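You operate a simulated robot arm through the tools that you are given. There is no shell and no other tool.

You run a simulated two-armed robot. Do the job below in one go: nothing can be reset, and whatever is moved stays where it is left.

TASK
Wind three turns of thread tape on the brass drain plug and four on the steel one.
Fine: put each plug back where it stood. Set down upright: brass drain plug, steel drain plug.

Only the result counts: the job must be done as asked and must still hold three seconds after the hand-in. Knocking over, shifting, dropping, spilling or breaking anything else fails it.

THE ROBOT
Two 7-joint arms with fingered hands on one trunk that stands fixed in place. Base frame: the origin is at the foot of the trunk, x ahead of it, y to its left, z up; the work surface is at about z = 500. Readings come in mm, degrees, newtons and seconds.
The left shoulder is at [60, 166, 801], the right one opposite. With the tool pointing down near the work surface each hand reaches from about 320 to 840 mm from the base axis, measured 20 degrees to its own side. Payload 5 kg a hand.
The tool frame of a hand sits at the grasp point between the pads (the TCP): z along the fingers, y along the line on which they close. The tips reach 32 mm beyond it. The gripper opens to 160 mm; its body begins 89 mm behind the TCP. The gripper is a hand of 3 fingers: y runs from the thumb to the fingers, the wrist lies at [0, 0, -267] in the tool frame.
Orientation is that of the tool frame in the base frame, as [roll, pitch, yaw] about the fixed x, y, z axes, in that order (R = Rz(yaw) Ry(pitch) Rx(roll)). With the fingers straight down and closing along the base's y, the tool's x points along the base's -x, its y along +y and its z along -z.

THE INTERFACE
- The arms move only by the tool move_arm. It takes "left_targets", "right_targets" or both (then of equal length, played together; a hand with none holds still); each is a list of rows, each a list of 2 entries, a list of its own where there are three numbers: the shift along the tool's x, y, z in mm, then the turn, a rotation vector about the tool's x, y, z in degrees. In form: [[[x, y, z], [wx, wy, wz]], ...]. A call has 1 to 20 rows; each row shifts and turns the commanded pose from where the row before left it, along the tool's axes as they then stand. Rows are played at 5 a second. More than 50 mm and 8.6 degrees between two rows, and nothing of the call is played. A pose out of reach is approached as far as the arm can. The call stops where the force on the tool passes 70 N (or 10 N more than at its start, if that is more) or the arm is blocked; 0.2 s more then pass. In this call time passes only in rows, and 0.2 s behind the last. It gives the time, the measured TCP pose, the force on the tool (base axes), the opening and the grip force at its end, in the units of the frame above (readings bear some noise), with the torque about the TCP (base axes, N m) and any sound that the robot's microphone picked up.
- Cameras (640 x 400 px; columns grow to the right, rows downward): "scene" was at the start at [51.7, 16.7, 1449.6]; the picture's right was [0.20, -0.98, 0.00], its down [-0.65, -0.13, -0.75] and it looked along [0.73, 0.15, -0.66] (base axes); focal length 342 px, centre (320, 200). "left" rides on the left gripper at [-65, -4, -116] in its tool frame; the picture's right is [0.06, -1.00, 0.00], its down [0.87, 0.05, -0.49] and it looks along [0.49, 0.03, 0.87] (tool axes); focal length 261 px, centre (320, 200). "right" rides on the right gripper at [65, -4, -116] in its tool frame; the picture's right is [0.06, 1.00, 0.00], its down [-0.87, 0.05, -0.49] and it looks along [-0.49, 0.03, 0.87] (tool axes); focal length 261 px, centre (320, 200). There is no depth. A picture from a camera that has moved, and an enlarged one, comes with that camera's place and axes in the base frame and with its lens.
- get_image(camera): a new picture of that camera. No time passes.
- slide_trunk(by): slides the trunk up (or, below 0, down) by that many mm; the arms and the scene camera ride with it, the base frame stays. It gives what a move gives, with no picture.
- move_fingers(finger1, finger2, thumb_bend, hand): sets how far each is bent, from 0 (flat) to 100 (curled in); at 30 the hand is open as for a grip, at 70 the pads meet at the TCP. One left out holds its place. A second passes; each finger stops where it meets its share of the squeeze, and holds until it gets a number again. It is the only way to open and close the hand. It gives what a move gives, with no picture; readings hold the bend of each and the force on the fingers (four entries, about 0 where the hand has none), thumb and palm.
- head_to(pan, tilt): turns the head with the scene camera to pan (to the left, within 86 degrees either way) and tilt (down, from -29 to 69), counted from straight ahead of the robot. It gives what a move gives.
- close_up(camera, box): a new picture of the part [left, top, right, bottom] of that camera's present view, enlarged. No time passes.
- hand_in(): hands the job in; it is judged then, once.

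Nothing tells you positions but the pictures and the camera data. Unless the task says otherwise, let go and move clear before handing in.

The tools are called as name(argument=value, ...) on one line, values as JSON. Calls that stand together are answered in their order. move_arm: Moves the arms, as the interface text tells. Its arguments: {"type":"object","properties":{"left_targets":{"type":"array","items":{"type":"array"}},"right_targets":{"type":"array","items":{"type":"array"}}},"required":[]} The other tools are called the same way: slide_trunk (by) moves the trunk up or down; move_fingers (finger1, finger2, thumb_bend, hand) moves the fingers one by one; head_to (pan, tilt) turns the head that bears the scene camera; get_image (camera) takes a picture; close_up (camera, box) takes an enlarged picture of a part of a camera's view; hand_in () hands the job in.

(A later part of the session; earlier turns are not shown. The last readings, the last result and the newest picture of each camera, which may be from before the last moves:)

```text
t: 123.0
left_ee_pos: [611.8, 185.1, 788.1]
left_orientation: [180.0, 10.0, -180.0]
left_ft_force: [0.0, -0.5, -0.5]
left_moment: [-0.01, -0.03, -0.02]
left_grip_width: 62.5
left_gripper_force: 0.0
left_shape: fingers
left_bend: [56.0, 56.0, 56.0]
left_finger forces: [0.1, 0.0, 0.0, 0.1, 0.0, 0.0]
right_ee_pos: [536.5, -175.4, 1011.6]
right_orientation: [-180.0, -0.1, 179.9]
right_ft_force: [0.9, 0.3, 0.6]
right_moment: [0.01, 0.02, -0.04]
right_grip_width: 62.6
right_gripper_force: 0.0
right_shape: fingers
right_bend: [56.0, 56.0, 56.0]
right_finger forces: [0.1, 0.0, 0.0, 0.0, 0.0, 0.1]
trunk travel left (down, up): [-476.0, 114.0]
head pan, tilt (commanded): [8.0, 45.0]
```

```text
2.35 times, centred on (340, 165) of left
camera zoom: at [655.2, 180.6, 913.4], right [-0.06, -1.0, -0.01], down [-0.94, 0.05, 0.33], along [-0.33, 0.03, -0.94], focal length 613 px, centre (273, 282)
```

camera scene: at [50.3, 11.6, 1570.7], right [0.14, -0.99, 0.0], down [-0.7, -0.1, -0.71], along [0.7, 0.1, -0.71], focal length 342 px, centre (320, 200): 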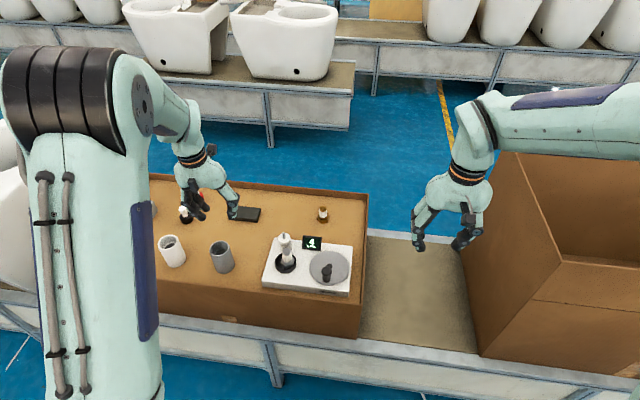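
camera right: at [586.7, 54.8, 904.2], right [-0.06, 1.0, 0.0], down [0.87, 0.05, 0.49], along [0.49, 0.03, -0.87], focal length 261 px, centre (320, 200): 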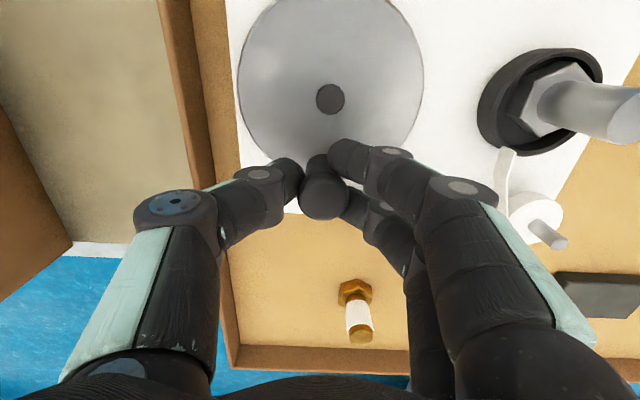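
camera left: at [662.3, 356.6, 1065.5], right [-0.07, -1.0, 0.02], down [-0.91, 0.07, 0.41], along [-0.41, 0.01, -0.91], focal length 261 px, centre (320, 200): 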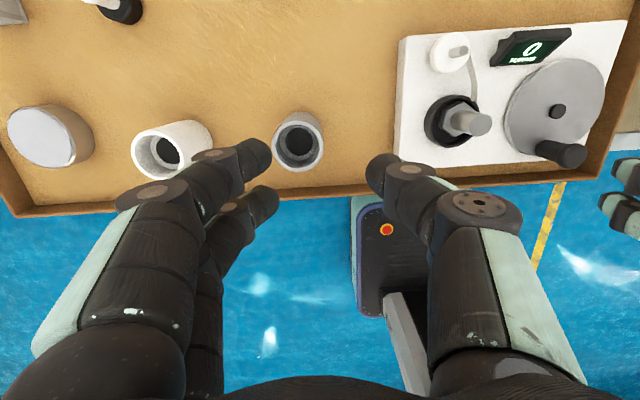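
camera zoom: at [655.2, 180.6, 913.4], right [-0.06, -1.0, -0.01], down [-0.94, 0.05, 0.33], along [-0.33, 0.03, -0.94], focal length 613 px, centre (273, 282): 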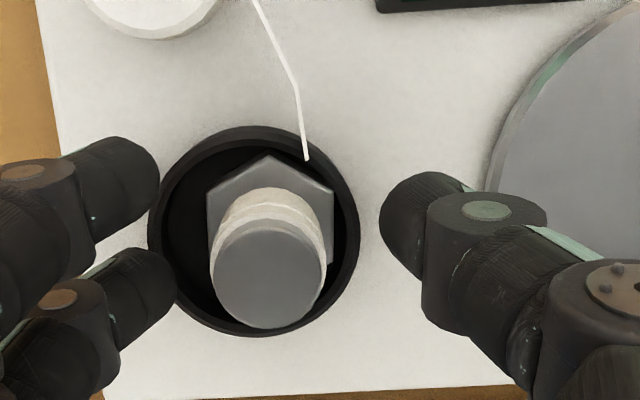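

move_fingers(hand="left", finger1=75, finger2=75, thumb_bend=75)

close_up(camera="left", box=[220, 80, 460, 250])

close_up(camera="scene", box=[265, 225, 345, 285])

```text
t: 124.0
left_ee_pos: [612.7, 184.6, 787.3]
left_orientation: [-180.0, 10.0, -179.9]
left_ft_force: [-0.1, -0.6, -0.7]
left_moment: [0.0, -0.03, 0.02]
left_grip_width: 16.8
left_gripper_force: 17.0
left_shape: fingers
left_bend: [73.0, 70.0, 68.0]
left_finger forces: [5.9, 10.8, 0.0, 0.1, 16.4, 0.0]
right_ee_pos: [535.4, -177.0, 1012.3]
right_orientation: [180.0, 0.0, 180.0]
right_ft_force: [0.5, -0.7, 0.7]
right_moment: [-0.01, -0.01, 0.02]
right_grip_width: 62.9
right_gripper_force: 0.1
right_shape: fingers
right_bend: [56.0, 56.0, 56.0]
right_finger forces: [0.0, 0.0, 0.0, 0.0, 0.1, 0.0]
trunk travel left (down, up): [-476.0, 114.0]
head pan, tilt (commanded): [8.0, 45.0]
```

```text
2.35 times, centred on (340, 165) of left
camera zoom: at [655.1, 180.6, 913.2], right [-0.06, -1.0, -0.01], down [-0.94, 0.05, 0.33], along [-0.33, 0.03, -0.94], focal length 613 px, centre (273, 282)
```

zoom: 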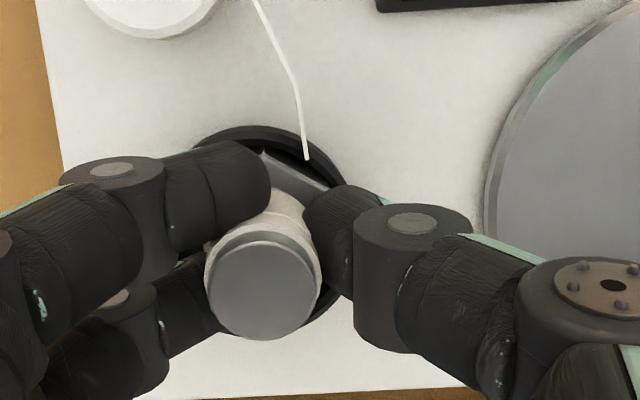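

```text
6.67 times, centred on (305, 255) of scene
camera zoom: at [50.1, 11.2, 1570.7], right [0.14, -0.99, 0.0], down [-0.7, -0.1, -0.71], along [0.7, 0.1, -0.71], focal length 2284 px, centre (420, -167)
```

zoom: 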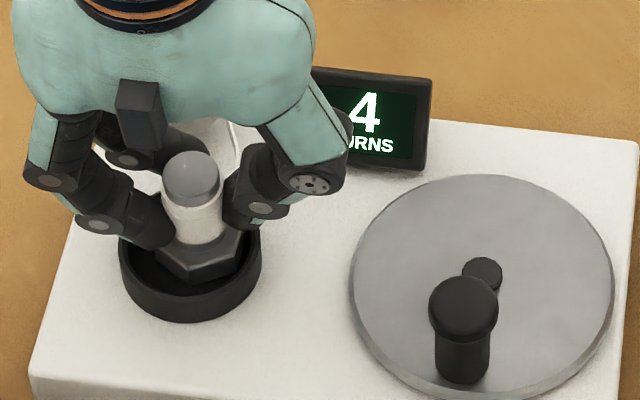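

move_arm(left_targets=[[[-1.74, 0, -9.85], [0, 0, 0]], [[-6.1, 0, -34.5], [0, 0, 0]], [[-6.1, 0, -34.5], [0, 0, 0]], [[0, 0, 0], [0, 0, 0]]])

close_up(camera="left", box=[220, 80, 460, 250])

close_up(camera="scene", box=[250, 205, 350, 280])

```text
t: 125.0
left_ee_pos: [607.5, 184.6, 866.8]
left_orientation: [-180.0, 10.1, -179.9]
left_ft_force: [0.2, 0.0, -1.1]
left_moment: [0.02, -0.01, 0.02]
left_grip_width: 16.3
left_gripper_force: 16.8
left_shape: fingers
left_bend: [73.0, 70.0, 68.0]
left_finger forces: [6.1, 11.0, 0.0, 0.0, 16.4, 0.1]
right_ee_pos: [534.9, -176.5, 1011.5]
right_orientation: [180.0, -0.1, 180.0]
right_ft_force: [0.3, -0.4, 0.0]
right_moment: [0.01, -0.01, 0.01]
right_grip_width: 63.1
right_gripper_force: 0.1
right_shape: fingers
right_bend: [56.0, 56.0, 56.0]
right_finger forces: [0.2, 0.0, 0.1, 0.0, 0.1, 0.0]
trunk travel left (down, up): [-476.0, 114.0]
head pan, tilt (commanded): [8.0, 45.0]
```

```text
2.35 times, centred on (340, 165) of left
camera zoom: at [652.5, 179.8, 992.6], right [-0.06, -1.0, -0.01], down [-0.94, 0.05, 0.33], along [-0.33, 0.03, -0.94], focal length 613 px, centre (273, 282)
```

zoom: 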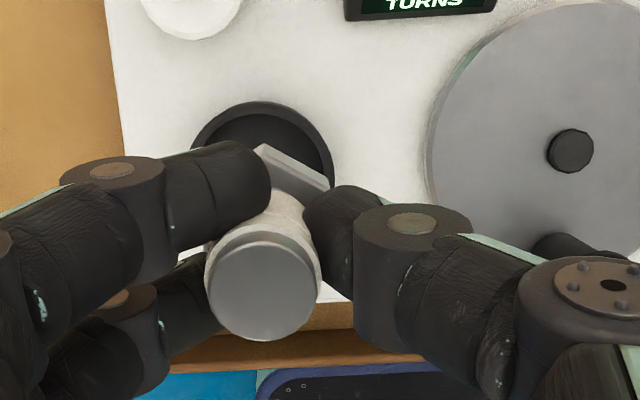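

```text
5.33 times, centred on (300, 242) of scene
camera zoom: at [50.3, 11.2, 1570.7], right [0.14, -0.99, 0.0], down [-0.7, -0.1, -0.71], along [0.7, 0.1, -0.71], focal length 1827 px, centre (427, -27)
```

zoom: 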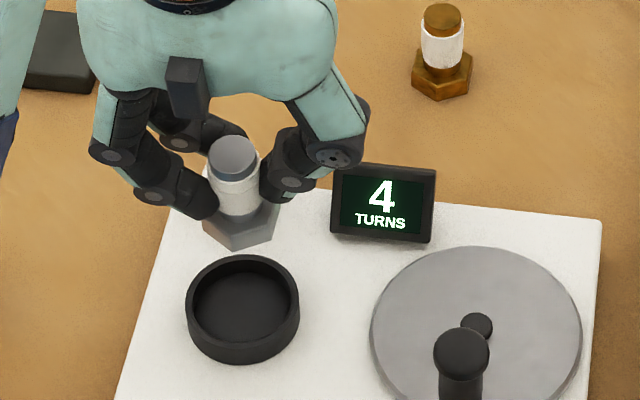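

The taped steel plug is lifted and held firmly. I carry it back above its original place at the same hand tilt used for picking it up.

move_arm(left_targets=[[[-35.7, -27.1, 7.5], [0, 0, 0]], [[-35.7, -27.1, 7.5], [0, 0, 0]], [[-35.7, -27.1, 7.5], [0, 0, 0]], [[-35.7, -27.1, 7.5], [0, 0, 0]], [[-35.7, -27.1, 7.5], [0, 0, 0]], [[-35.7, -27.1, 7.5], [0, 0, 0]], [[0, 0, 0], [0, 0, 0]]])

get_image(camera="left")

move_arm(left_targets=[[[0, 0, 0], [0, 0, 0]]])

get_image(camera="scene")

```text
t: 126.5
left_ee_pos: [826.8, 24.9, 859.5]
left_orientation: [-180.0, 9.8, 179.9]
left_ft_force: [0.2, -0.1, -0.3]
left_moment: [0.04, 0.02, -0.01]
left_grip_width: 15.9
left_gripper_force: 17.1
left_shape: fingers
left_bend: [73.0, 70.0, 68.0]
left_finger forces: [6.8, 10.9, 0.0, 0.0, 15.9, 0.0]
right_ee_pos: [535.2, -176.6, 1011.6]
right_orientation: [-180.0, 0.0, 179.9]
right_ft_force: [-0.5, -0.5, -0.4]
right_moment: [0.01, -0.01, -0.01]
right_grip_width: 62.6
right_gripper_force: 0.1
right_shape: fingers
right_bend: [56.0, 56.0, 56.0]
right_finger forces: [0.0, 0.0, 0.0, 0.1, 0.1, 0.1]
trunk travel left (down, up): [-476.0, 114.0]
head pan, tilt (commanded): [8.0, 45.0]
```

```text
taken
camera left: at [870.8, 20.1, 985.6], right [-0.06, -1.0, -0.01], down [-0.94, 0.05, 0.33], along [-0.33, 0.03, -0.94], focal length 261 px, centre (320, 200)
```

left: 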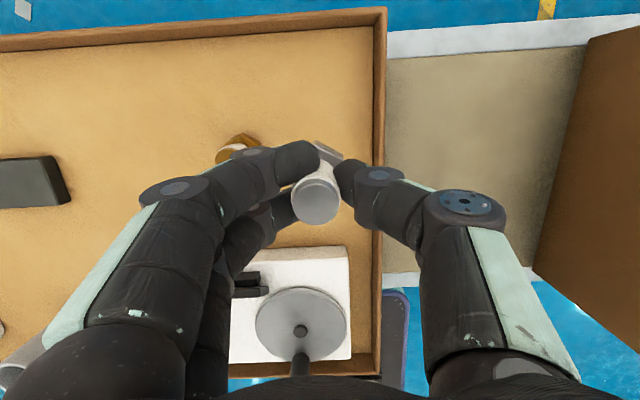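

```text
t: 127.0
left_ee_pos: [827.8, 24.8, 860.3]
left_orientation: [180.0, 10.0, -179.9]
left_ft_force: [-0.8, 0.6, -1.1]
left_moment: [0.0, 0.0, 0.01]
left_grip_width: 16.0
left_gripper_force: 17.0
left_shape: fingers
left_bend: [73.0, 70.0, 68.0]
left_finger forces: [6.8, 10.9, 0.1, 0.0, 15.8, 0.1]
right_ee_pos: [535.8, -176.6, 1012.4]
right_orientation: [180.0, -0.1, 180.0]
right_ft_force: [0.4, 0.0, 0.5]
right_moment: [-0.03, 0.01, -0.01]
right_grip_width: 62.6
right_gripper_force: 0.0
right_shape: fingers
right_bend: [56.0, 56.0, 56.0]
right_finger forces: [0.0, 0.0, 0.1, 0.1, 0.0, 0.1]
trunk travel left (down, up): [-476.0, 114.0]
head pan, tilt (commanded): [8.0, 45.0]
```

```text
taken
camera scene: at [50.0, 11.1, 1570.7], right [0.14, -0.99, 0.0], down [-0.7, -0.1, -0.71], along [0.7, 0.1, -0.71], focal length 342 px, centre (320, 200)
```

scene: 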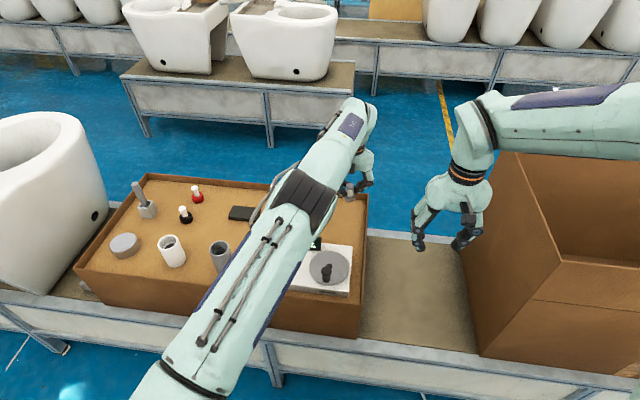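

close_up(camera="left", box=[200, 100, 380, 240])

```text
2.86 times, centred on (290, 170) of left
camera zoom: at [871.5, 20.7, 985.7], right [-0.06, -1.0, -0.01], down [-0.94, 0.05, 0.33], along [-0.33, 0.03, -0.94], focal length 745 px, centre (406, 286)
```

zoom: 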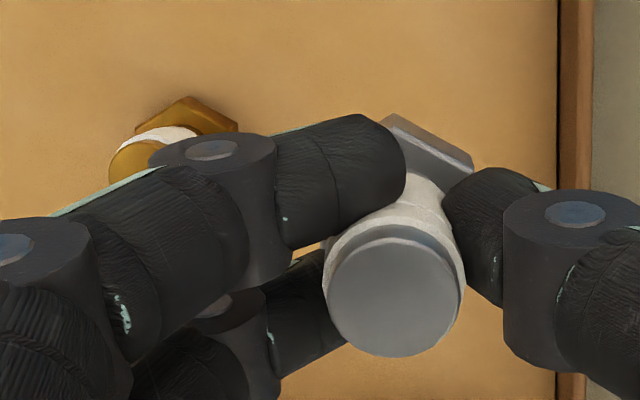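

move_arm(left_targets=[[[7.05, -1.8, 39.4], [0, 0, 0]], [[7.05, -1.8, 39.4], [0, 0, 0]], [[0, 0, 0], [0, 0, 0]]])

close_up(camera="left", box=[180, 80, 420, 250])

move_arm(left_targets=[[[0, 0, 0], [0, 0, 0]]])

close_up(camera="scene", box=[290, 160, 390, 235])

```text
t: 127.8
left_ee_pos: [829.0, 22.4, 777.7]
left_orientation: [180.0, 10.1, -180.0]
left_ft_force: [-0.5, 0.3, -0.9]
left_moment: [0.01, 0.01, -0.01]
left_grip_width: 15.7
left_gripper_force: 16.7
left_shape: fingers
left_bend: [73.0, 70.0, 68.0]
left_finger forces: [6.8, 11.0, 0.0, 0.0, 15.6, 0.0]
right_ee_pos: [535.6, -176.4, 1011.9]
right_orientation: [180.0, 0.0, -180.0]
right_ft_force: [-0.4, -0.2, 0.1]
right_moment: [0.03, -0.03, 0.03]
right_grip_width: 62.6
right_gripper_force: 0.0
right_shape: fingers
right_bend: [56.0, 56.0, 56.0]
right_finger forces: [0.0, 0.0, 0.0, 0.1, 0.0, 0.0]
trunk travel left (down, up): [-476.0, 114.0]
head pan, tilt (commanded): [8.0, 45.0]
```

```text
2.35 times, centred on (300, 165) of left
camera zoom: at [874.2, 17.8, 903.2], right [-0.06, -1.0, -0.01], down [-0.94, 0.05, 0.33], along [-0.33, 0.03, -0.94], focal length 613 px, centre (367, 282)
```

zoom: 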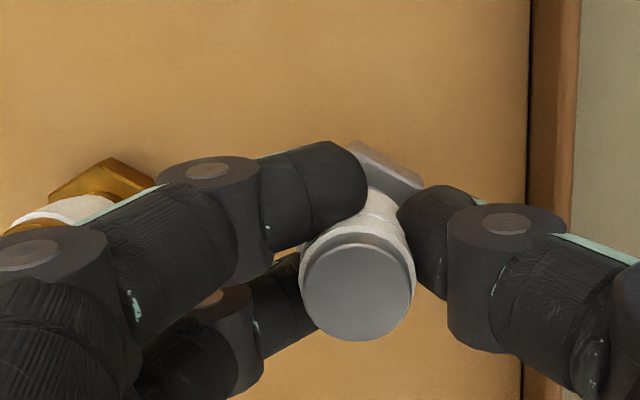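

```text
t: 128.2
left_ee_pos: [830.4, 21.5, 777.8]
left_orientation: [-180.0, 10.1, 180.0]
left_ft_force: [0.2, -0.4, -1.2]
left_moment: [-0.03, -0.01, 0.0]
left_grip_width: 16.0
left_gripper_force: 16.8
left_shape: fingers
left_bend: [73.0, 70.0, 68.0]
left_finger forces: [6.8, 11.0, 0.0, 0.0, 15.7, 0.1]
right_ee_pos: [535.8, -177.1, 1012.9]
right_orientation: [-180.0, -0.1, -179.9]
right_ft_force: [-0.1, 0.4, -0.9]
right_moment: [0.02, 0.0, -0.03]
right_grip_width: 62.8
right_gripper_force: 0.1
right_shape: fingers
right_bend: [56.0, 56.0, 56.0]
right_finger forces: [0.0, 0.0, 0.1, 0.0, 0.1, 0.1]
trunk travel left (down, up): [-476.0, 114.0]
head pan, tilt (commanded): [8.0, 45.0]
```

```text
5.33 times, centred on (340, 198) of scene
camera zoom: at [50.1, 11.1, 1570.7], right [0.14, -0.99, 0.0], down [-0.7, -0.1, -0.71], along [0.7, 0.1, -0.71], focal length 1827 px, centre (213, 213)
```

zoom: 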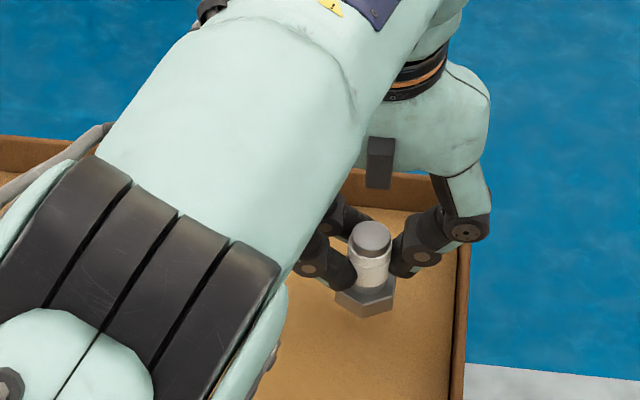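

move_arm(left_targets=[[[6.3, -1.2, 17.2], [0, 0, 0]], [[0, 0, 0], [0, 0, 0]]])

close_up(camera="left", box=[180, 80, 420, 250])

move_arm(left_targets=[[[0, 0, 0], [0, 0, 0]]])

close_up(camera="left", box=[190, 110, 310, 200])

```text
t: 128.8
left_ee_pos: [827.6, 19.3, 759.1]
left_orientation: [180.0, 9.9, -180.0]
left_ft_force: [-0.5, -0.4, -0.7]
left_moment: [0.02, 0.0, -0.04]
left_grip_width: 16.0
left_gripper_force: 16.7
left_shape: fingers
left_bend: [73.0, 70.0, 69.0]
left_finger forces: [6.8, 11.0, 0.1, 0.1, 15.7, 0.0]
right_ee_pos: [535.6, -177.8, 1013.0]
right_orientation: [-179.9, 0.0, -179.9]
right_ft_force: [-1.2, -0.4, -0.8]
right_moment: [-0.01, -0.02, -0.01]
right_grip_width: 62.8
right_gripper_force: 0.1
right_shape: fingers
right_bend: [56.0, 56.0, 56.0]
right_finger forces: [0.0, 0.0, 0.0, 0.0, 0.1, 0.1]
trunk travel left (down, up): [-476.0, 114.0]
head pan, tilt (commanded): [8.0, 45.0]
```

```text
2.35 times, centred on (300, 165) of left
camera zoom: at [870.9, 15.4, 885.0], right [-0.06, -1.0, -0.01], down [-0.94, 0.05, 0.33], along [-0.33, 0.03, -0.94], focal length 613 px, centre (367, 282)
```

zoom: 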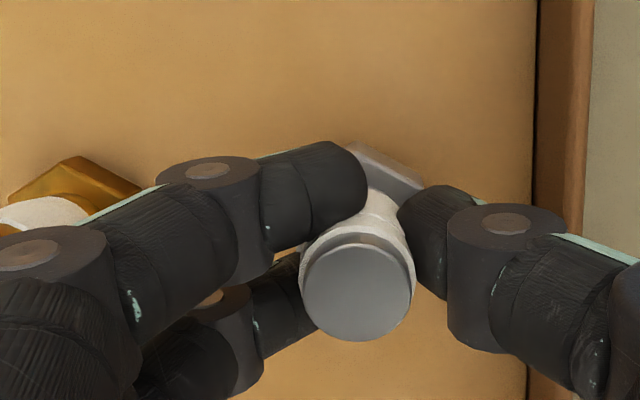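

```text
t: 129.2
left_ee_pos: [826.9, 20.0, 760.1]
left_orientation: [-180.0, 10.0, -180.0]
left_ft_force: [0.0, 0.0, -0.7]
left_moment: [-0.01, -0.01, 0.03]
left_grip_width: 16.1
left_gripper_force: 16.4
left_shape: fingers
left_bend: [73.0, 70.0, 69.0]
left_finger forces: [6.8, 10.9, 0.0, 0.1, 15.7, 0.0]
right_ee_pos: [536.3, -175.9, 1012.9]
right_orientation: [179.9, 0.0, 180.0]
right_ft_force: [0.3, 0.5, 0.4]
right_moment: [-0.03, 0.03, 0.03]
right_grip_width: 62.6
right_gripper_force: 0.0
right_shape: fingers
right_bend: [56.0, 56.0, 56.0]
right_finger forces: [0.0, 0.0, 0.1, 0.0, 0.0, 0.0]
trunk travel left (down, up): [-476.0, 114.0]
head pan, tilt (commanded): [8.0, 45.0]
```

```text
4.44 times, centred on (250, 155) of left
camera zoom: at [870.9, 15.4, 885.0], right [-0.06, -1.0, -0.01], down [-0.94, 0.05, 0.33], along [-0.33, 0.03, -0.94], focal length 1158 px, centre (631, 400)
```

zoom: 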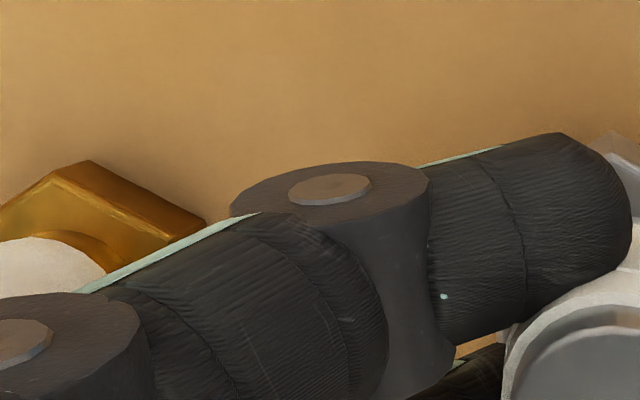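

move_arm(left_targets=[[[0.7, 2.2, 3.94], [0, 0, 0]], [[0, 0, 0], [0, 0, 0]]])

move_arm(left_targets=[[[0, 0, 0], [0, 0, 0]]])

slide_trunk(by=-2)

close_up(camera="left", box=[180, 80, 420, 250])

```text
t: 129.8
left_ee_pos: [825.5, 20.7, 756.5]
left_orientation: [-180.0, 10.1, 179.9]
left_ft_force: [-0.4, 0.4, -1.5]
left_moment: [0.02, -0.02, -0.01]
left_grip_width: 16.3
left_gripper_force: 17.0
left_shape: fingers
left_bend: [73.0, 70.0, 69.0]
left_finger forces: [6.7, 11.0, 0.1, 0.1, 15.8, 0.1]
right_ee_pos: [535.5, -175.9, 1012.0]
right_orientation: [-179.9, 0.0, 180.0]
right_ft_force: [0.2, 0.0, 0.5]
right_moment: [-0.03, -0.02, 0.01]
right_grip_width: 62.4
right_gripper_force: 0.1
right_shape: fingers
right_bend: [56.0, 56.0, 56.0]
right_finger forces: [0.0, 0.0, 0.1, 0.1, 0.0, 0.0]
trunk travel left (down, up): [-476.0, 114.0]
head pan, tilt (commanded): [8.0, 45.0]
```

```text
t: 130.2
left_ee_pos: [826.7, 22.1, 756.7]
left_orientation: [179.9, 10.1, 179.9]
left_ft_force: [0.5, 1.0, -0.9]
left_moment: [0.0, -0.01, -0.01]
left_grip_width: 15.8
left_gripper_force: 16.9
left_shape: fingers
left_bend: [73.0, 70.0, 69.0]
left_finger forces: [6.7, 11.0, 0.1, 0.0, 15.7, 0.0]
right_ee_pos: [535.3, -176.4, 1012.2]
right_orientation: [180.0, 0.0, -180.0]
right_ft_force: [0.2, -0.5, -0.2]
right_moment: [0.04, 0.03, 0.04]
right_grip_width: 62.9
right_gripper_force: 0.0
right_shape: fingers
right_bend: [56.0, 56.0, 56.0]
right_finger forces: [0.0, 0.0, 0.1, 0.0, 0.0, 0.0]
trunk travel left (down, up): [-476.0, 114.0]
head pan, tilt (commanded): [8.0, 45.0]
```

```text
t: 130.7
left_ee_pos: [826.2, 20.3, 753.2]
left_orientation: [-180.0, 10.0, -180.0]
left_ft_force: [-0.5, 0.2, -1.1]
left_moment: [-0.02, -0.04, -0.03]
left_grip_width: 16.1
left_gripper_force: 16.8
left_shape: fingers
left_bend: [73.0, 70.0, 69.0]
left_finger forces: [6.8, 11.0, 0.0, 0.0, 15.7, 0.0]
right_ee_pos: [535.1, -177.4, 1010.4]
right_orientation: [180.0, -0.1, -180.0]
right_ft_force: [0.5, -0.2, 0.5]
right_moment: [-0.01, 0.02, -0.01]
right_grip_width: 62.9
right_gripper_force: 0.0
right_shape: fingers
right_bend: [56.0, 56.0, 56.0]
right_finger forces: [0.0, 0.0, 0.1, 0.0, 0.1, 0.0]
trunk travel left (down, up): [-474.0, 116.0]
head pan, tilt (commanded): [8.0, 45.0]
```

```text
2.35 times, centred on (300, 165) of left
camera zoom: at [869.7, 17.0, 880.1], right [-0.06, -1.0, -0.01], down [-0.94, 0.05, 0.33], along [-0.33, 0.03, -0.94], focal length 613 px, centre (367, 282)
```

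zoom: 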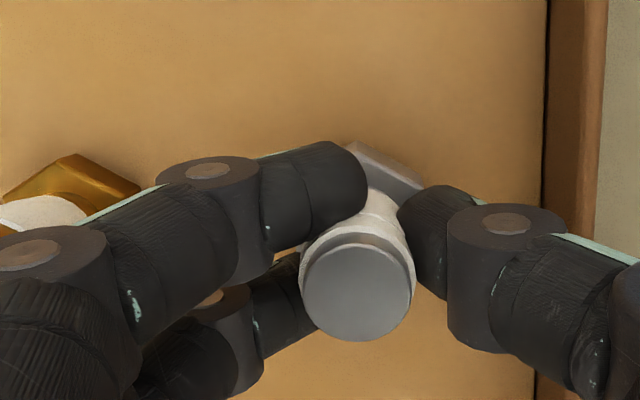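

move_arm(left_targets=[[[-1.0, 1.1, 0.17], [0, 0, 0]], [[0, 0, 0], [0, 0, 0]]])

slide_trunk(by=-2)

slide_trunk(by=-2)

close_up(camera="left", box=[180, 80, 420, 250])

```text
t: 131.3
left_ee_pos: [825.8, 22.4, 754.7]
left_orientation: [-180.0, 10.0, 180.0]
left_ft_force: [1.0, 0.0, -0.4]
left_moment: [-0.03, -0.01, 0.0]
left_grip_width: 16.1
left_gripper_force: 16.4
left_shape: fingers
left_bend: [73.0, 70.0, 69.0]
left_finger forces: [6.8, 11.1, 0.0, 0.0, 15.7, 0.0]
right_ee_pos: [535.3, -176.6, 1009.6]
right_orientation: [-179.9, 0.0, -180.0]
right_ft_force: [-0.2, 0.4, -0.6]
right_moment: [-0.01, -0.04, -0.03]
right_grip_width: 62.7
right_gripper_force: 0.0
right_shape: fingers
right_bend: [56.0, 56.0, 56.0]
right_finger forces: [0.0, 0.0, 0.1, 0.0, 0.0, 0.1]
trunk travel left (down, up): [-474.0, 116.0]
head pan, tilt (commanded): [8.0, 45.0]
```

```text
t: 131.8
left_ee_pos: [827.2, 22.7, 752.4]
left_orientation: [180.0, 10.1, 180.0]
left_ft_force: [0.2, -1.2, -1.0]
left_moment: [0.0, 0.01, 0.01]
left_grip_width: 16.2
left_gripper_force: 16.4
left_shape: fingers
left_bend: [73.0, 70.0, 69.0]
left_finger forces: [6.8, 11.0, 0.0, 0.1, 15.7, 0.1]
right_ee_pos: [534.7, -175.9, 1008.5]
right_orientation: [179.9, 0.1, -179.9]
right_ft_force: [-0.4, 0.2, -0.5]
right_moment: [0.02, 0.0, -0.02]
right_grip_width: 62.8
right_gripper_force: 0.1
right_shape: fingers
right_bend: [56.0, 56.0, 56.0]
right_finger forces: [0.0, 0.0, 0.1, 0.1, 0.0, 0.0]
trunk travel left (down, up): [-472.0, 118.0]
head pan, tilt (commanded): [8.0, 45.0]
```

```text
t: 132.3
left_ee_pos: [827.1, 22.4, 751.2]
left_orientation: [-179.9, 10.0, -180.0]
left_ft_force: [-0.4, -0.1, -0.8]
left_moment: [0.0, -0.03, 0.02]
left_grip_width: 16.1
left_gripper_force: 16.1
left_shape: fingers
left_bend: [73.0, 70.0, 69.0]
left_finger forces: [6.9, 10.9, 0.0, 0.1, 15.7, 0.0]
right_ee_pos: [535.4, -177.4, 1006.3]
right_orientation: [-180.0, 0.0, -180.0]
right_ft_force: [-0.3, 0.0, -0.6]
right_moment: [-0.01, -0.01, 0.01]
right_grip_width: 62.9
right_gripper_force: 0.0
right_shape: fingers
right_bend: [56.0, 56.0, 56.0]
right_finger forces: [0.0, 0.1, 0.1, 0.0, 0.0, 0.0]
trunk travel left (down, up): [-470.0, 120.0]
head pan, tilt (commanded): [8.0, 45.0]
```

```text
2.35 times, centred on (300, 165) of left
camera zoom: at [870.9, 18.2, 876.0], right [-0.06, -1.0, -0.01], down [-0.94, 0.05, 0.33], along [-0.33, 0.03, -0.94], focal length 613 px, centre (367, 282)
```

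zoom: 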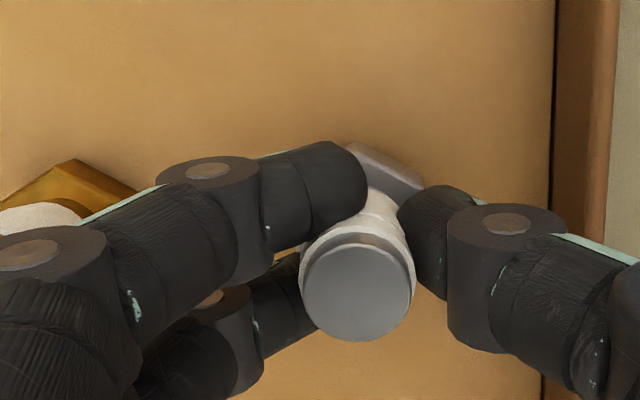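

slide_trunk(by=-2)

slide_trunk(by=-2)

close_up(camera="left", box=[180, 80, 420, 250])

```text
t: 132.8
left_ee_pos: [826.9, 22.0, 747.6]
left_orientation: [180.0, 10.0, 180.0]
left_ft_force: [-0.2, -0.7, -1.0]
left_moment: [-0.04, 0.01, 0.01]
left_grip_width: 16.2
left_gripper_force: 16.8
left_shape: fingers
left_bend: [73.0, 70.0, 69.0]
left_finger forces: [6.8, 11.1, 0.0, 0.0, 15.7, 0.1]
right_ee_pos: [535.9, -176.3, 1004.0]
right_orientation: [179.9, 0.0, 180.0]
right_ft_force: [-0.6, -0.7, 0.0]
right_moment: [-0.02, -0.02, 0.03]
right_grip_width: 62.6
right_gripper_force: 0.0
right_shape: fingers
right_bend: [56.0, 56.0, 56.0]
right_finger forces: [0.0, 0.0, 0.0, 0.0, 0.0, 0.0]
trunk travel left (down, up): [-468.0, 122.0]
head pan, tilt (commanded): [8.0, 45.0]
```

```text
t: 133.3
left_ee_pos: [827.3, 23.4, 747.0]
left_orientation: [180.0, 10.1, 180.0]
left_ft_force: [1.0, -0.1, 1.9]
left_moment: [0.05, 0.03, 0.0]
left_grip_width: 15.5
left_gripper_force: 17.6
left_shape: fingers
left_bend: [73.0, 70.0, 69.0]
left_finger forces: [7.7, 11.7, 0.0, 0.0, 16.5, 0.1]
right_ee_pos: [536.4, -176.9, 1001.2]
right_orientation: [180.0, 0.0, -180.0]
right_ft_force: [-0.4, -0.4, 0.1]
right_moment: [-0.01, 0.0, 0.02]
right_grip_width: 62.9
right_gripper_force: 0.1
right_shape: fingers
right_bend: [56.0, 56.0, 56.0]
right_finger forces: [0.1, 0.2, 0.1, 0.0, 0.0, 0.1]
trunk travel left (down, up): [-466.0, 124.0]
head pan, tilt (commanded): [8.0, 45.0]
```

```text
2.35 times, centred on (300, 165) of left
camera zoom: at [871.0, 18.2, 872.7], right [-0.06, -1.0, -0.01], down [-0.94, 0.05, 0.33], along [-0.33, 0.03, -0.94], focal length 613 px, centre (367, 282)
```

zoom: 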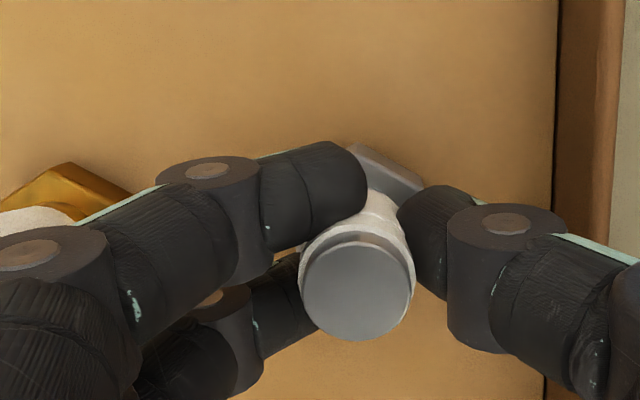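

Contact felt at TCP z≈747 with the base within about 1 mm of target. I press slightly to right the plug, then release.

slide_trunk(by=-2)

close_up(camera="left", box=[220, 80, 460, 250])

close_up(camera="scene", box=[290, 150, 390, 225])

```text
t: 133.9
left_ee_pos: [827.3, 22.9, 746.1]
left_orientation: [180.0, 10.1, -180.0]
left_ft_force: [2.7, 0.1, 7.7]
left_moment: [-0.01, -0.01, 0.03]
left_grip_width: 16.0
left_gripper_force: 19.1
left_shape: fingers
left_bend: [73.0, 71.0, 69.0]
left_finger forces: [9.5, 12.3, 0.0, 0.1, 17.9, 0.0]
right_ee_pos: [536.2, -176.5, 999.6]
right_orientation: [180.0, 0.0, -179.9]
right_ft_force: [-1.5, 0.0, -0.2]
right_moment: [-0.04, 0.04, 0.01]
right_grip_width: 63.0
right_gripper_force: 0.1
right_shape: fingers
right_bend: [56.0, 56.0, 56.0]
right_finger forces: [0.1, 0.0, 0.1, 0.0, 0.0, 0.1]
trunk travel left (down, up): [-464.0, 126.0]
head pan, tilt (commanded): [8.0, 45.0]
```

```text
2.35 times, centred on (340, 165) of left
camera zoom: at [871.1, 18.1, 871.9], right [-0.06, -1.0, -0.01], down [-0.94, 0.05, 0.33], along [-0.33, 0.03, -0.94], focal length 613 px, centre (273, 282)
```

zoom: 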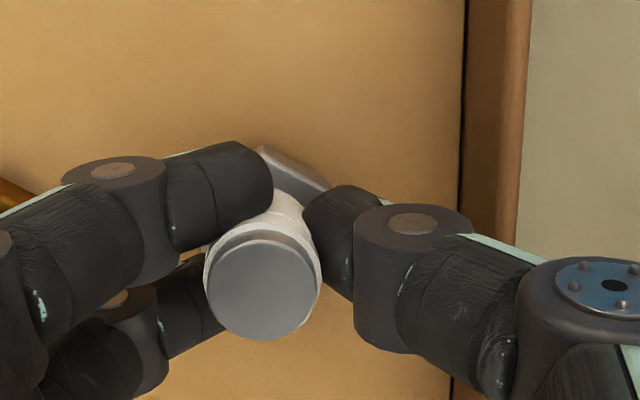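

```text
5.33 times, centred on (340, 188) of scene
camera zoom: at [49.5, 11.1, 1558.8], right [0.14, -0.99, 0.0], down [-0.7, -0.1, -0.71], along [0.7, 0.1, -0.71], focal length 1827 px, centre (213, 267)
```

zoom: 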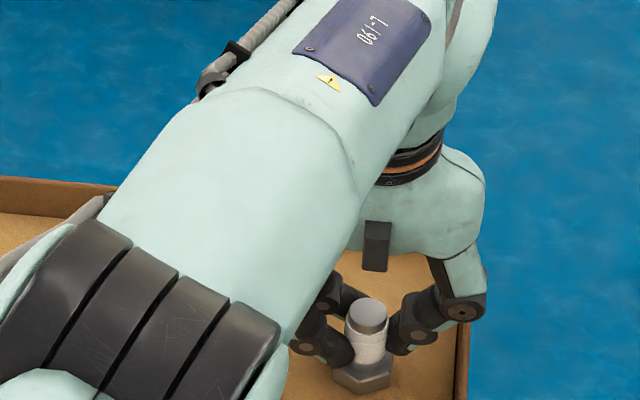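

move_fingers(hand="left", finger1=61, finger2=61, thumb_bend=61)

close_up(camera="left", box=[220, 100, 460, 250])

close_up(camera="scene", box=[290, 150, 390, 225])

```text
t: 134.9
left_ee_pos: [827.6, 21.3, 744.6]
left_orientation: [-180.0, 10.0, -180.0]
left_ft_force: [0.6, 0.4, 0.8]
left_moment: [0.01, 0.01, -0.02]
left_grip_width: 43.0
left_gripper_force: 0.1
left_shape: fingers
left_bend: [61.0, 61.0, 61.0]
left_finger forces: [0.1, 0.1, 0.1, 0.1, 0.1, 0.0]
right_ee_pos: [535.2, -176.4, 999.6]
right_orientation: [-180.0, -0.1, 180.0]
right_ft_force: [-0.6, -0.2, 0.2]
right_moment: [-0.03, 0.0, 0.0]
right_grip_width: 62.9
right_gripper_force: 0.1
right_shape: fingers
right_bend: [56.0, 56.0, 56.0]
right_finger forces: [0.0, 0.0, 0.0, 0.0, 0.0, 0.0]
trunk travel left (down, up): [-464.0, 126.0]
head pan, tilt (commanded): [8.0, 45.0]
```

```text
2.67 times, centred on (340, 175) of left
camera zoom: at [870.9, 18.2, 870.0], right [-0.06, -1.0, -0.01], down [-0.94, 0.05, 0.33], along [-0.33, 0.03, -0.94], focal length 695 px, centre (267, 267)
```

zoom: 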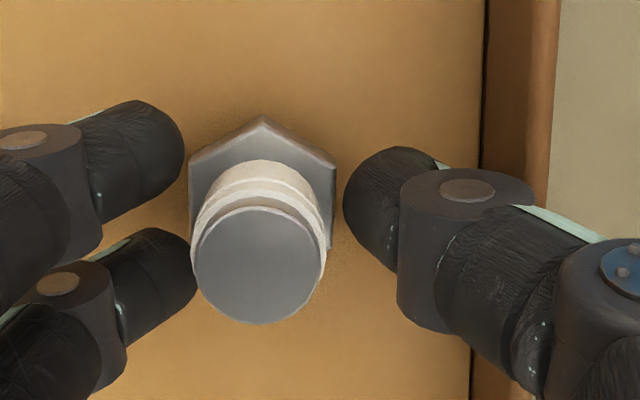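

```text
5.33 times, centred on (340, 188) of scene
camera zoom: at [50.1, 11.1, 1558.7], right [0.14, -0.99, 0.0], down [-0.7, -0.1, -0.71], along [0.7, 0.1, -0.71], focal length 1827 px, centre (213, 267)
```

zoom: 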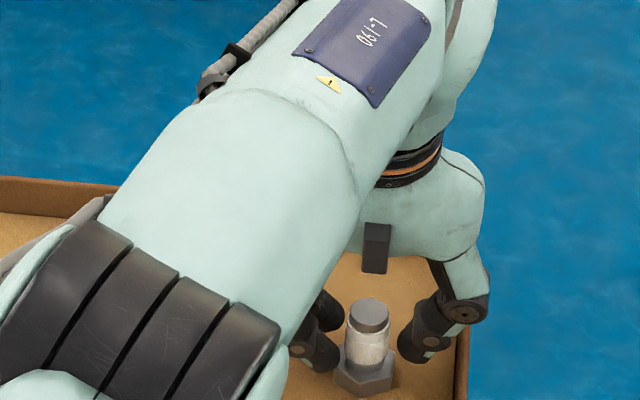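

The steel plug stands upright and released. I raise the hand, open wide and look straight down to compare both plugs with the first measurement.

move_arm(left_targets=[[[-1.74, 0, -9.85], [0, 0, 0]], [[-6.1, 0, -34.5], [0, 0, 0]], [[-6.1, 0, -34.5], [0, 0, 0]], [[0, 0, 0], [0, -7, 0]], [[0, 0, 0], [0, -7, 0]], [[0, 0, 0], [0, -6, 0]], [[1.35, 22.95, -21.5], [0, 0, 0]], [[1.35, 22.95, -21.5], [0, 0, 0]], [[0, 0, 0], [0, 0, 0]]])

move_fingers(hand="left", finger1=30, finger2=30, thumb_bend=30)

close_up(camera="left", box=[240, 120, 420, 230])

get_image(camera="left")

```text
t: 136.9
left_ee_pos: [804.9, 67.1, 861.5]
left_orientation: [179.9, 29.9, -180.0]
left_ft_force: [-0.2, -0.8, 0.0]
left_moment: [-0.01, 0.01, -0.03]
left_grip_width: 43.2
left_gripper_force: 0.0
left_shape: fingers
left_bend: [61.0, 61.0, 61.0]
left_finger forces: [0.0, 0.0, 0.1, 0.1, 0.0, 0.0]
right_ee_pos: [535.8, -176.0, 1000.4]
right_orientation: [180.0, 0.0, 180.0]
right_ft_force: [0.1, 0.2, -0.3]
right_moment: [-0.03, -0.01, -0.03]
right_grip_width: 62.7
right_gripper_force: 0.1
right_shape: fingers
right_bend: [56.0, 56.0, 56.0]
right_finger forces: [0.0, 0.1, 0.0, 0.0, 0.0, 0.0]
trunk travel left (down, up): [-464.0, 126.0]
head pan, tilt (commanded): [8.0, 45.0]
```

```text
t: 137.9
left_ee_pos: [804.1, 68.2, 861.2]
left_orientation: [-180.0, 30.0, -179.9]
left_ft_force: [-0.2, -0.5, -0.2]
left_moment: [-0.03, 0.03, 0.01]
left_grip_width: 167.2
left_gripper_force: 0.0
left_shape: fingers
left_bend: [30.0, 30.0, 30.0]
left_finger forces: [0.0, 0.0, 0.1, 0.1, 0.0, 0.0]
right_ee_pos: [535.0, -176.4, 999.6]
right_orientation: [179.9, 0.0, -180.0]
right_ft_force: [-0.1, 0.0, -0.6]
right_moment: [-0.03, 0.04, -0.01]
right_grip_width: 63.0
right_gripper_force: 0.1
right_shape: fingers
right_bend: [56.0, 56.0, 56.0]
right_finger forces: [0.1, 0.0, 0.1, 0.1, 0.1, 0.0]
trunk travel left (down, up): [-464.0, 126.0]
head pan, tilt (commanded): [8.0, 45.0]
```

```text
3.56 times, centred on (330, 175) of left
camera zoom: at [803.2, 62.2, 994.5], right [-0.05, -1.0, -0.03], down [-1.0, 0.05, -0.01], along [0.01, 0.03, -1.0], focal length 927 px, centre (284, 289)
```

zoom: 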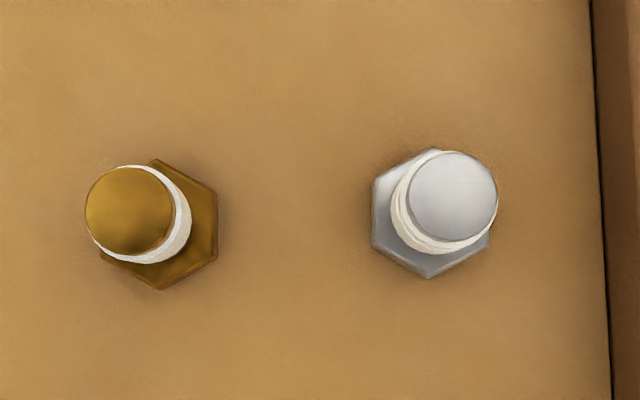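

```text
taken
camera left: at [803.2, 62.2, 994.5], right [-0.05, -1.0, -0.03], down [-1.0, 0.05, -0.01], along [0.01, 0.03, -1.0], focal length 261 px, centre (320, 200)
```

left: 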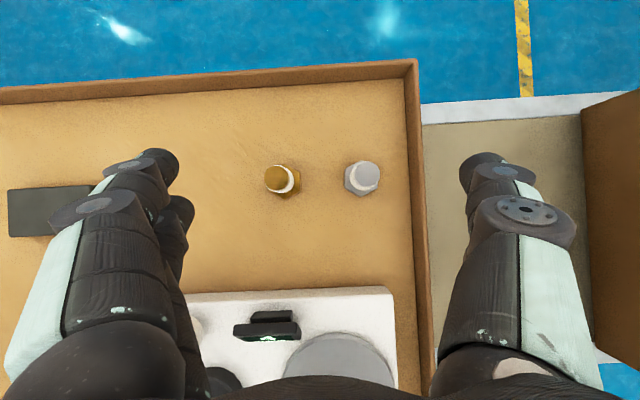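

close_up(camera="left", box=[180, 270, 420, 400])

move_arm(left_targets=[[[0, 0, 0], [0, 0, 0]]])

close_up(camera="scene", box=[250, 150, 390, 290])

```text
2.67 times, centred on (300, 335) of left
camera zoom: at [803.2, 62.2, 994.5], right [-0.05, -1.0, -0.03], down [-1.0, 0.05, -0.01], along [0.01, 0.03, -1.0], focal length 695 px, centre (373, -160)
```

zoom: 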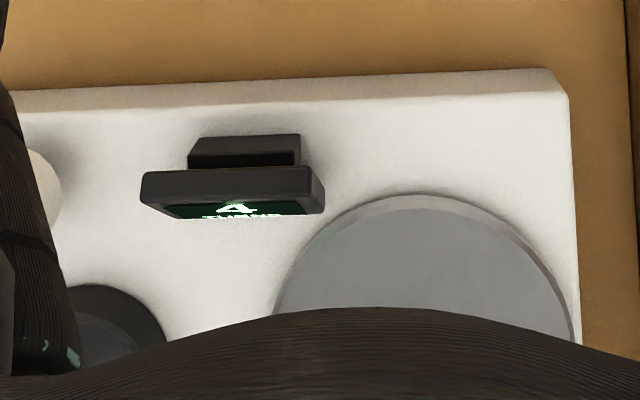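

```text
t: 138.3
left_ee_pos: [804.6, 66.3, 861.2]
left_orientation: [180.0, 30.0, -179.9]
left_ft_force: [-0.1, 0.1, -0.8]
left_moment: [-0.02, 0.02, -0.05]
left_grip_width: 167.6
left_gripper_force: 0.1
left_shape: fingers
left_bend: [30.0, 30.0, 30.0]
left_finger forces: [0.0, 0.0, 0.1, 0.0, 0.0, 0.1]
right_ee_pos: [535.8, -177.5, 1000.4]
right_orientation: [180.0, 0.1, 180.0]
right_ft_force: [-0.2, 0.3, 0.8]
right_moment: [-0.03, -0.01, -0.02]
right_grip_width: 62.9
right_gripper_force: 0.0
right_shape: fingers
right_bend: [56.0, 56.0, 56.0]
right_finger forces: [0.0, 0.0, 0.0, 0.0, 0.0, 0.0]
trunk travel left (down, up): [-464.0, 126.0]
head pan, tilt (commanded): [8.0, 45.0]
```

```text
2.86 times, centred on (320, 220) of scene
camera zoom: at [50.0, 11.1, 1558.7], right [0.14, -0.99, 0.0], down [-0.7, -0.1, -0.71], along [0.7, 0.1, -0.71], focal length 979 px, centre (320, 143)
```

zoom: 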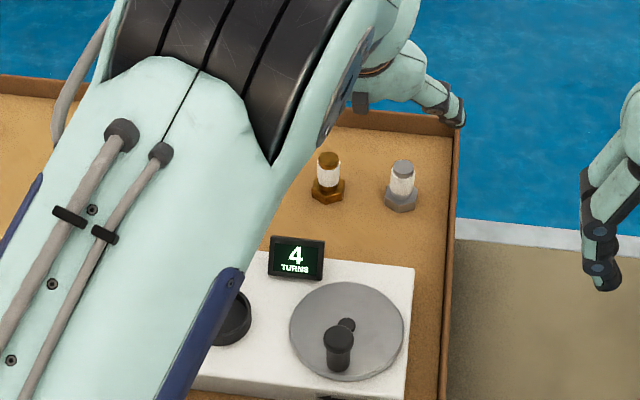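

Both plugs appear within about 2–3 mm of their first positions. To verify independently, I'll retract both hands to their starting area, restore the trunk height, and compare the scene view with the original one.

move_arm(left_targets=[[[3.4, 27.2, -32.9], [0, 0, 0]], [[3.4, 27.2, -32.9], [0, 0, 0]], [[3.4, 27.2, -32.9], [0, 0, 0]], [[3.4, 27.2, -32.9], [0, 0, 0]], [[3.4, 27.2, -32.9], [0, 0, 0]], [[3.4, 27.2, -32.9], [0, 0, 0]], [[3.4, 27.2, -32.9], [0, 0, 0]], [[3.4, 27.2, -32.9], [0, 0, 0]], [[3.4, 27.2, -32.9], [0, 0, 0]], [[3.4, 27.2, -32.9], [0, 0, 0]], [[0, 0, 0], [0, 7.5, 0]], [[0, 0, 0], [0, 7.5, 0]], [[0, 0, 0], [0, 7.5, 0]], [[0, 0, 0], [0, 7.5, 0]], [[0, 0, 0], [0, 0, 0]]])

move_arm(right_targets=[[[5.2, -8, -37], [0, 0, 0]], [[5.2, -8, -37], [0, 0, 0]], [[5.2, -8, -37], [0, 0, 0]], [[0, 0, 0], [0, 0, 0]]])

get_image(camera="scene")

```text
t: 141.5
left_ee_pos: [609.5, 340.4, 1128.8]
left_orientation: [180.0, 0.0, 180.0]
left_ft_force: [-1.1, -1.1, 1.1]
left_moment: [-0.01, 0.01, 0.01]
left_grip_width: 167.7
left_gripper_force: 0.0
left_shape: fingers
left_bend: [30.0, 30.0, 30.0]
left_finger forces: [0.0, 0.0, 0.1, 0.1, 0.0, 0.0]
right_ee_pos: [535.6, -177.0, 1001.9]
right_orientation: [180.0, 0.0, 180.0]
right_ft_force: [0.3, -0.1, 0.2]
right_moment: [0.03, 0.02, 0.05]
right_grip_width: 63.0
right_gripper_force: 0.1
right_shape: fingers
right_bend: [56.0, 56.0, 56.0]
right_finger forces: [0.1, 0.0, 0.0, 0.0, 0.1, 0.0]
trunk travel left (down, up): [-464.0, 126.0]
head pan, tilt (commanded): [8.0, 45.0]
```

```text
t: 142.5
left_ee_pos: [609.5, 340.1, 1128.5]
left_orientation: [179.9, 0.0, 180.0]
left_ft_force: [-0.4, -0.3, 0.5]
left_moment: [0.02, 0.01, 0.03]
left_grip_width: 167.7
left_gripper_force: 0.1
left_shape: fingers
left_bend: [30.0, 30.0, 30.0]
left_finger forces: [0.1, 0.0, 0.0, 0.0, 0.1, 0.0]
right_ee_pos: [519.6, -202.1, 1111.2]
right_orientation: [-180.0, 0.0, 180.0]
right_ft_force: [0.2, -0.1, -0.3]
right_moment: [0.02, -0.01, 0.0]
right_grip_width: 62.6
right_gripper_force: 0.1
right_shape: fingers
right_bend: [56.0, 56.0, 56.0]
right_finger forces: [0.0, 0.0, 0.1, 0.1, 0.0, 0.0]
trunk travel left (down, up): [-464.0, 126.0]
head pan, tilt (commanded): [8.0, 45.0]
```

```text
taken
camera scene: at [50.2, 11.3, 1558.7], right [0.14, -0.99, 0.0], down [-0.7, -0.1, -0.71], along [0.7, 0.1, -0.71], focal length 342 px, centre (320, 200)
```

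scene: 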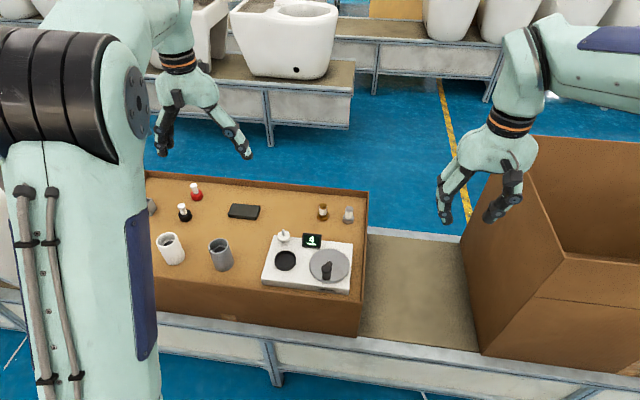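

slide_trunk(by=-114)

close_up(camera="scene", box=[250, 150, 390, 290])

get_image(camera="scene")

```text
t: 143.9
left_ee_pos: [608.6, 340.4, 1013.7]
left_orientation: [-180.0, 0.1, 179.9]
left_ft_force: [-0.3, 0.3, 0.7]
left_moment: [-0.05, -0.04, -0.01]
left_grip_width: 167.8
left_gripper_force: 0.1
left_shape: fingers
left_bend: [30.0, 30.0, 30.0]
left_finger forces: [0.0, 0.0, 0.0, 0.1, 0.1, 0.1]
right_ee_pos: [518.5, -201.5, 995.5]
right_orientation: [179.9, 0.0, 180.0]
right_ft_force: [0.3, -0.1, -0.1]
right_moment: [-0.02, -0.01, -0.01]
right_grip_width: 62.8
right_gripper_force: 0.0
right_shape: fingers
right_bend: [56.0, 56.0, 56.0]
right_finger forces: [0.1, 0.0, 0.1, 0.1, 0.0, 0.0]
trunk travel left (down, up): [-350.0, 240.0]
head pan, tilt (commanded): [8.0, 45.0]
```

```text
2.86 times, centred on (320, 220) of scene
camera zoom: at [49.8, 11.2, 1444.8], right [0.14, -0.99, 0.0], down [-0.7, -0.1, -0.71], along [0.7, 0.1, -0.71], focal length 979 px, centre (320, 143)
```

zoom: 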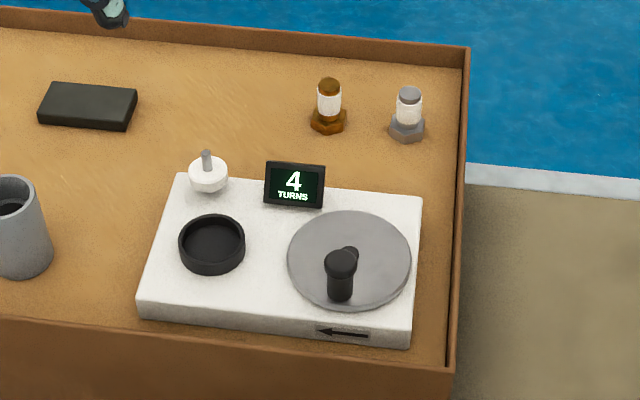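

```text
taken
camera scene: at [49.8, 11.2, 1444.8], right [0.14, -0.99, 0.0], down [-0.7, -0.1, -0.71], along [0.7, 0.1, -0.71], focal length 342 px, centre (320, 200)
```

scene: 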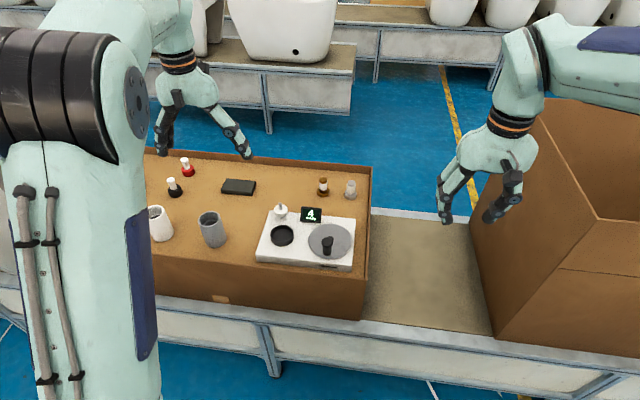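

head_to(pan=11.4, tilt=41.6)

close_up(camera="scene", box=[260, 180, 400, 300])

close_up(camera="scene", box=[100, 160, 280, 280])

close_up(camera="left", box=[360, 0, 600, 150])

```text
t: 144.6
left_ee_pos: [609.4, 340.6, 1014.5]
left_orientation: [-180.0, 0.0, -180.0]
left_ft_force: [0.6, -0.1, 0.2]
left_moment: [0.0, 0.02, 0.02]
left_grip_width: 167.7
left_gripper_force: 0.0
left_shape: fingers
left_bend: [30.0, 30.0, 30.0]
left_finger forces: [0.1, 0.0, 0.0, 0.0, 0.1, 0.0]
right_ee_pos: [519.4, -202.0, 995.2]
right_orientation: [180.0, -0.1, 180.0]
right_ft_force: [0.9, 1.3, 0.6]
right_moment: [0.03, 0.01, 0.02]
right_grip_width: 62.9
right_gripper_force: 0.0
right_shape: fingers
right_bend: [56.0, 56.0, 56.0]
right_finger forces: [0.0, 0.0, 0.0, 0.1, 0.0, 0.1]
trunk travel left (down, up): [-350.0, 240.0]
head pan, tilt (commanded): [11.4, 41.6]
```

```text
3.33 times, centred on (330, 240) of scene
camera zoom: at [51.7, 16.5, 1449.6], right [0.2, -0.98, 0.0], down [-0.65, -0.13, -0.75], along [0.73, 0.15, -0.66], focal length 1142 px, centre (287, 67)
```

zoom: 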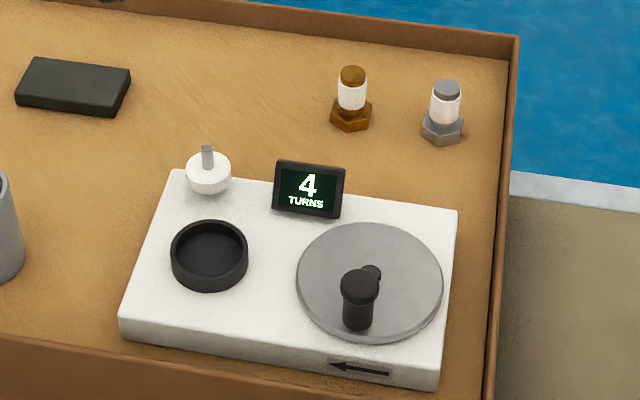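

```text
3.33 times, centred on (190, 220) of scene
camera zoom: at [51.7, 16.5, 1449.6], right [0.2, -0.98, 0.0], down [-0.65, -0.13, -0.75], along [0.73, 0.15, -0.66], focal length 1142 px, centre (753, 133)
```

zoom: 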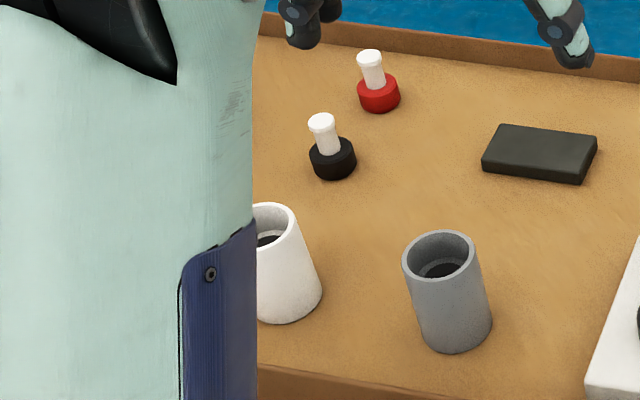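

```text
2.67 times, centred on (480, 75) of left
camera zoom: at [674.4, 336.1, 1130.0], right [-0.06, -1.0, 0.0], down [-0.87, 0.05, 0.49], along [-0.49, 0.03, -0.87], focal length 695 px, centre (-107, 533)
```

zoom: 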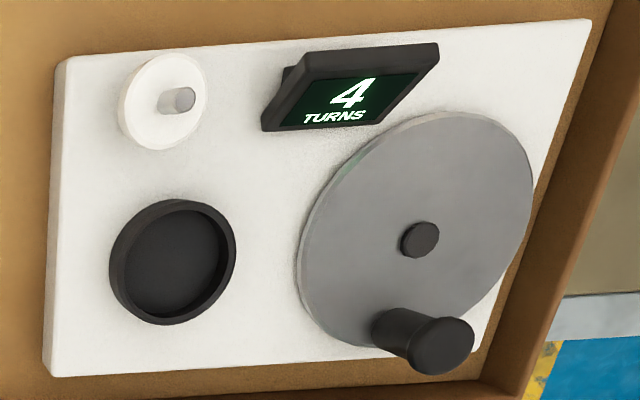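

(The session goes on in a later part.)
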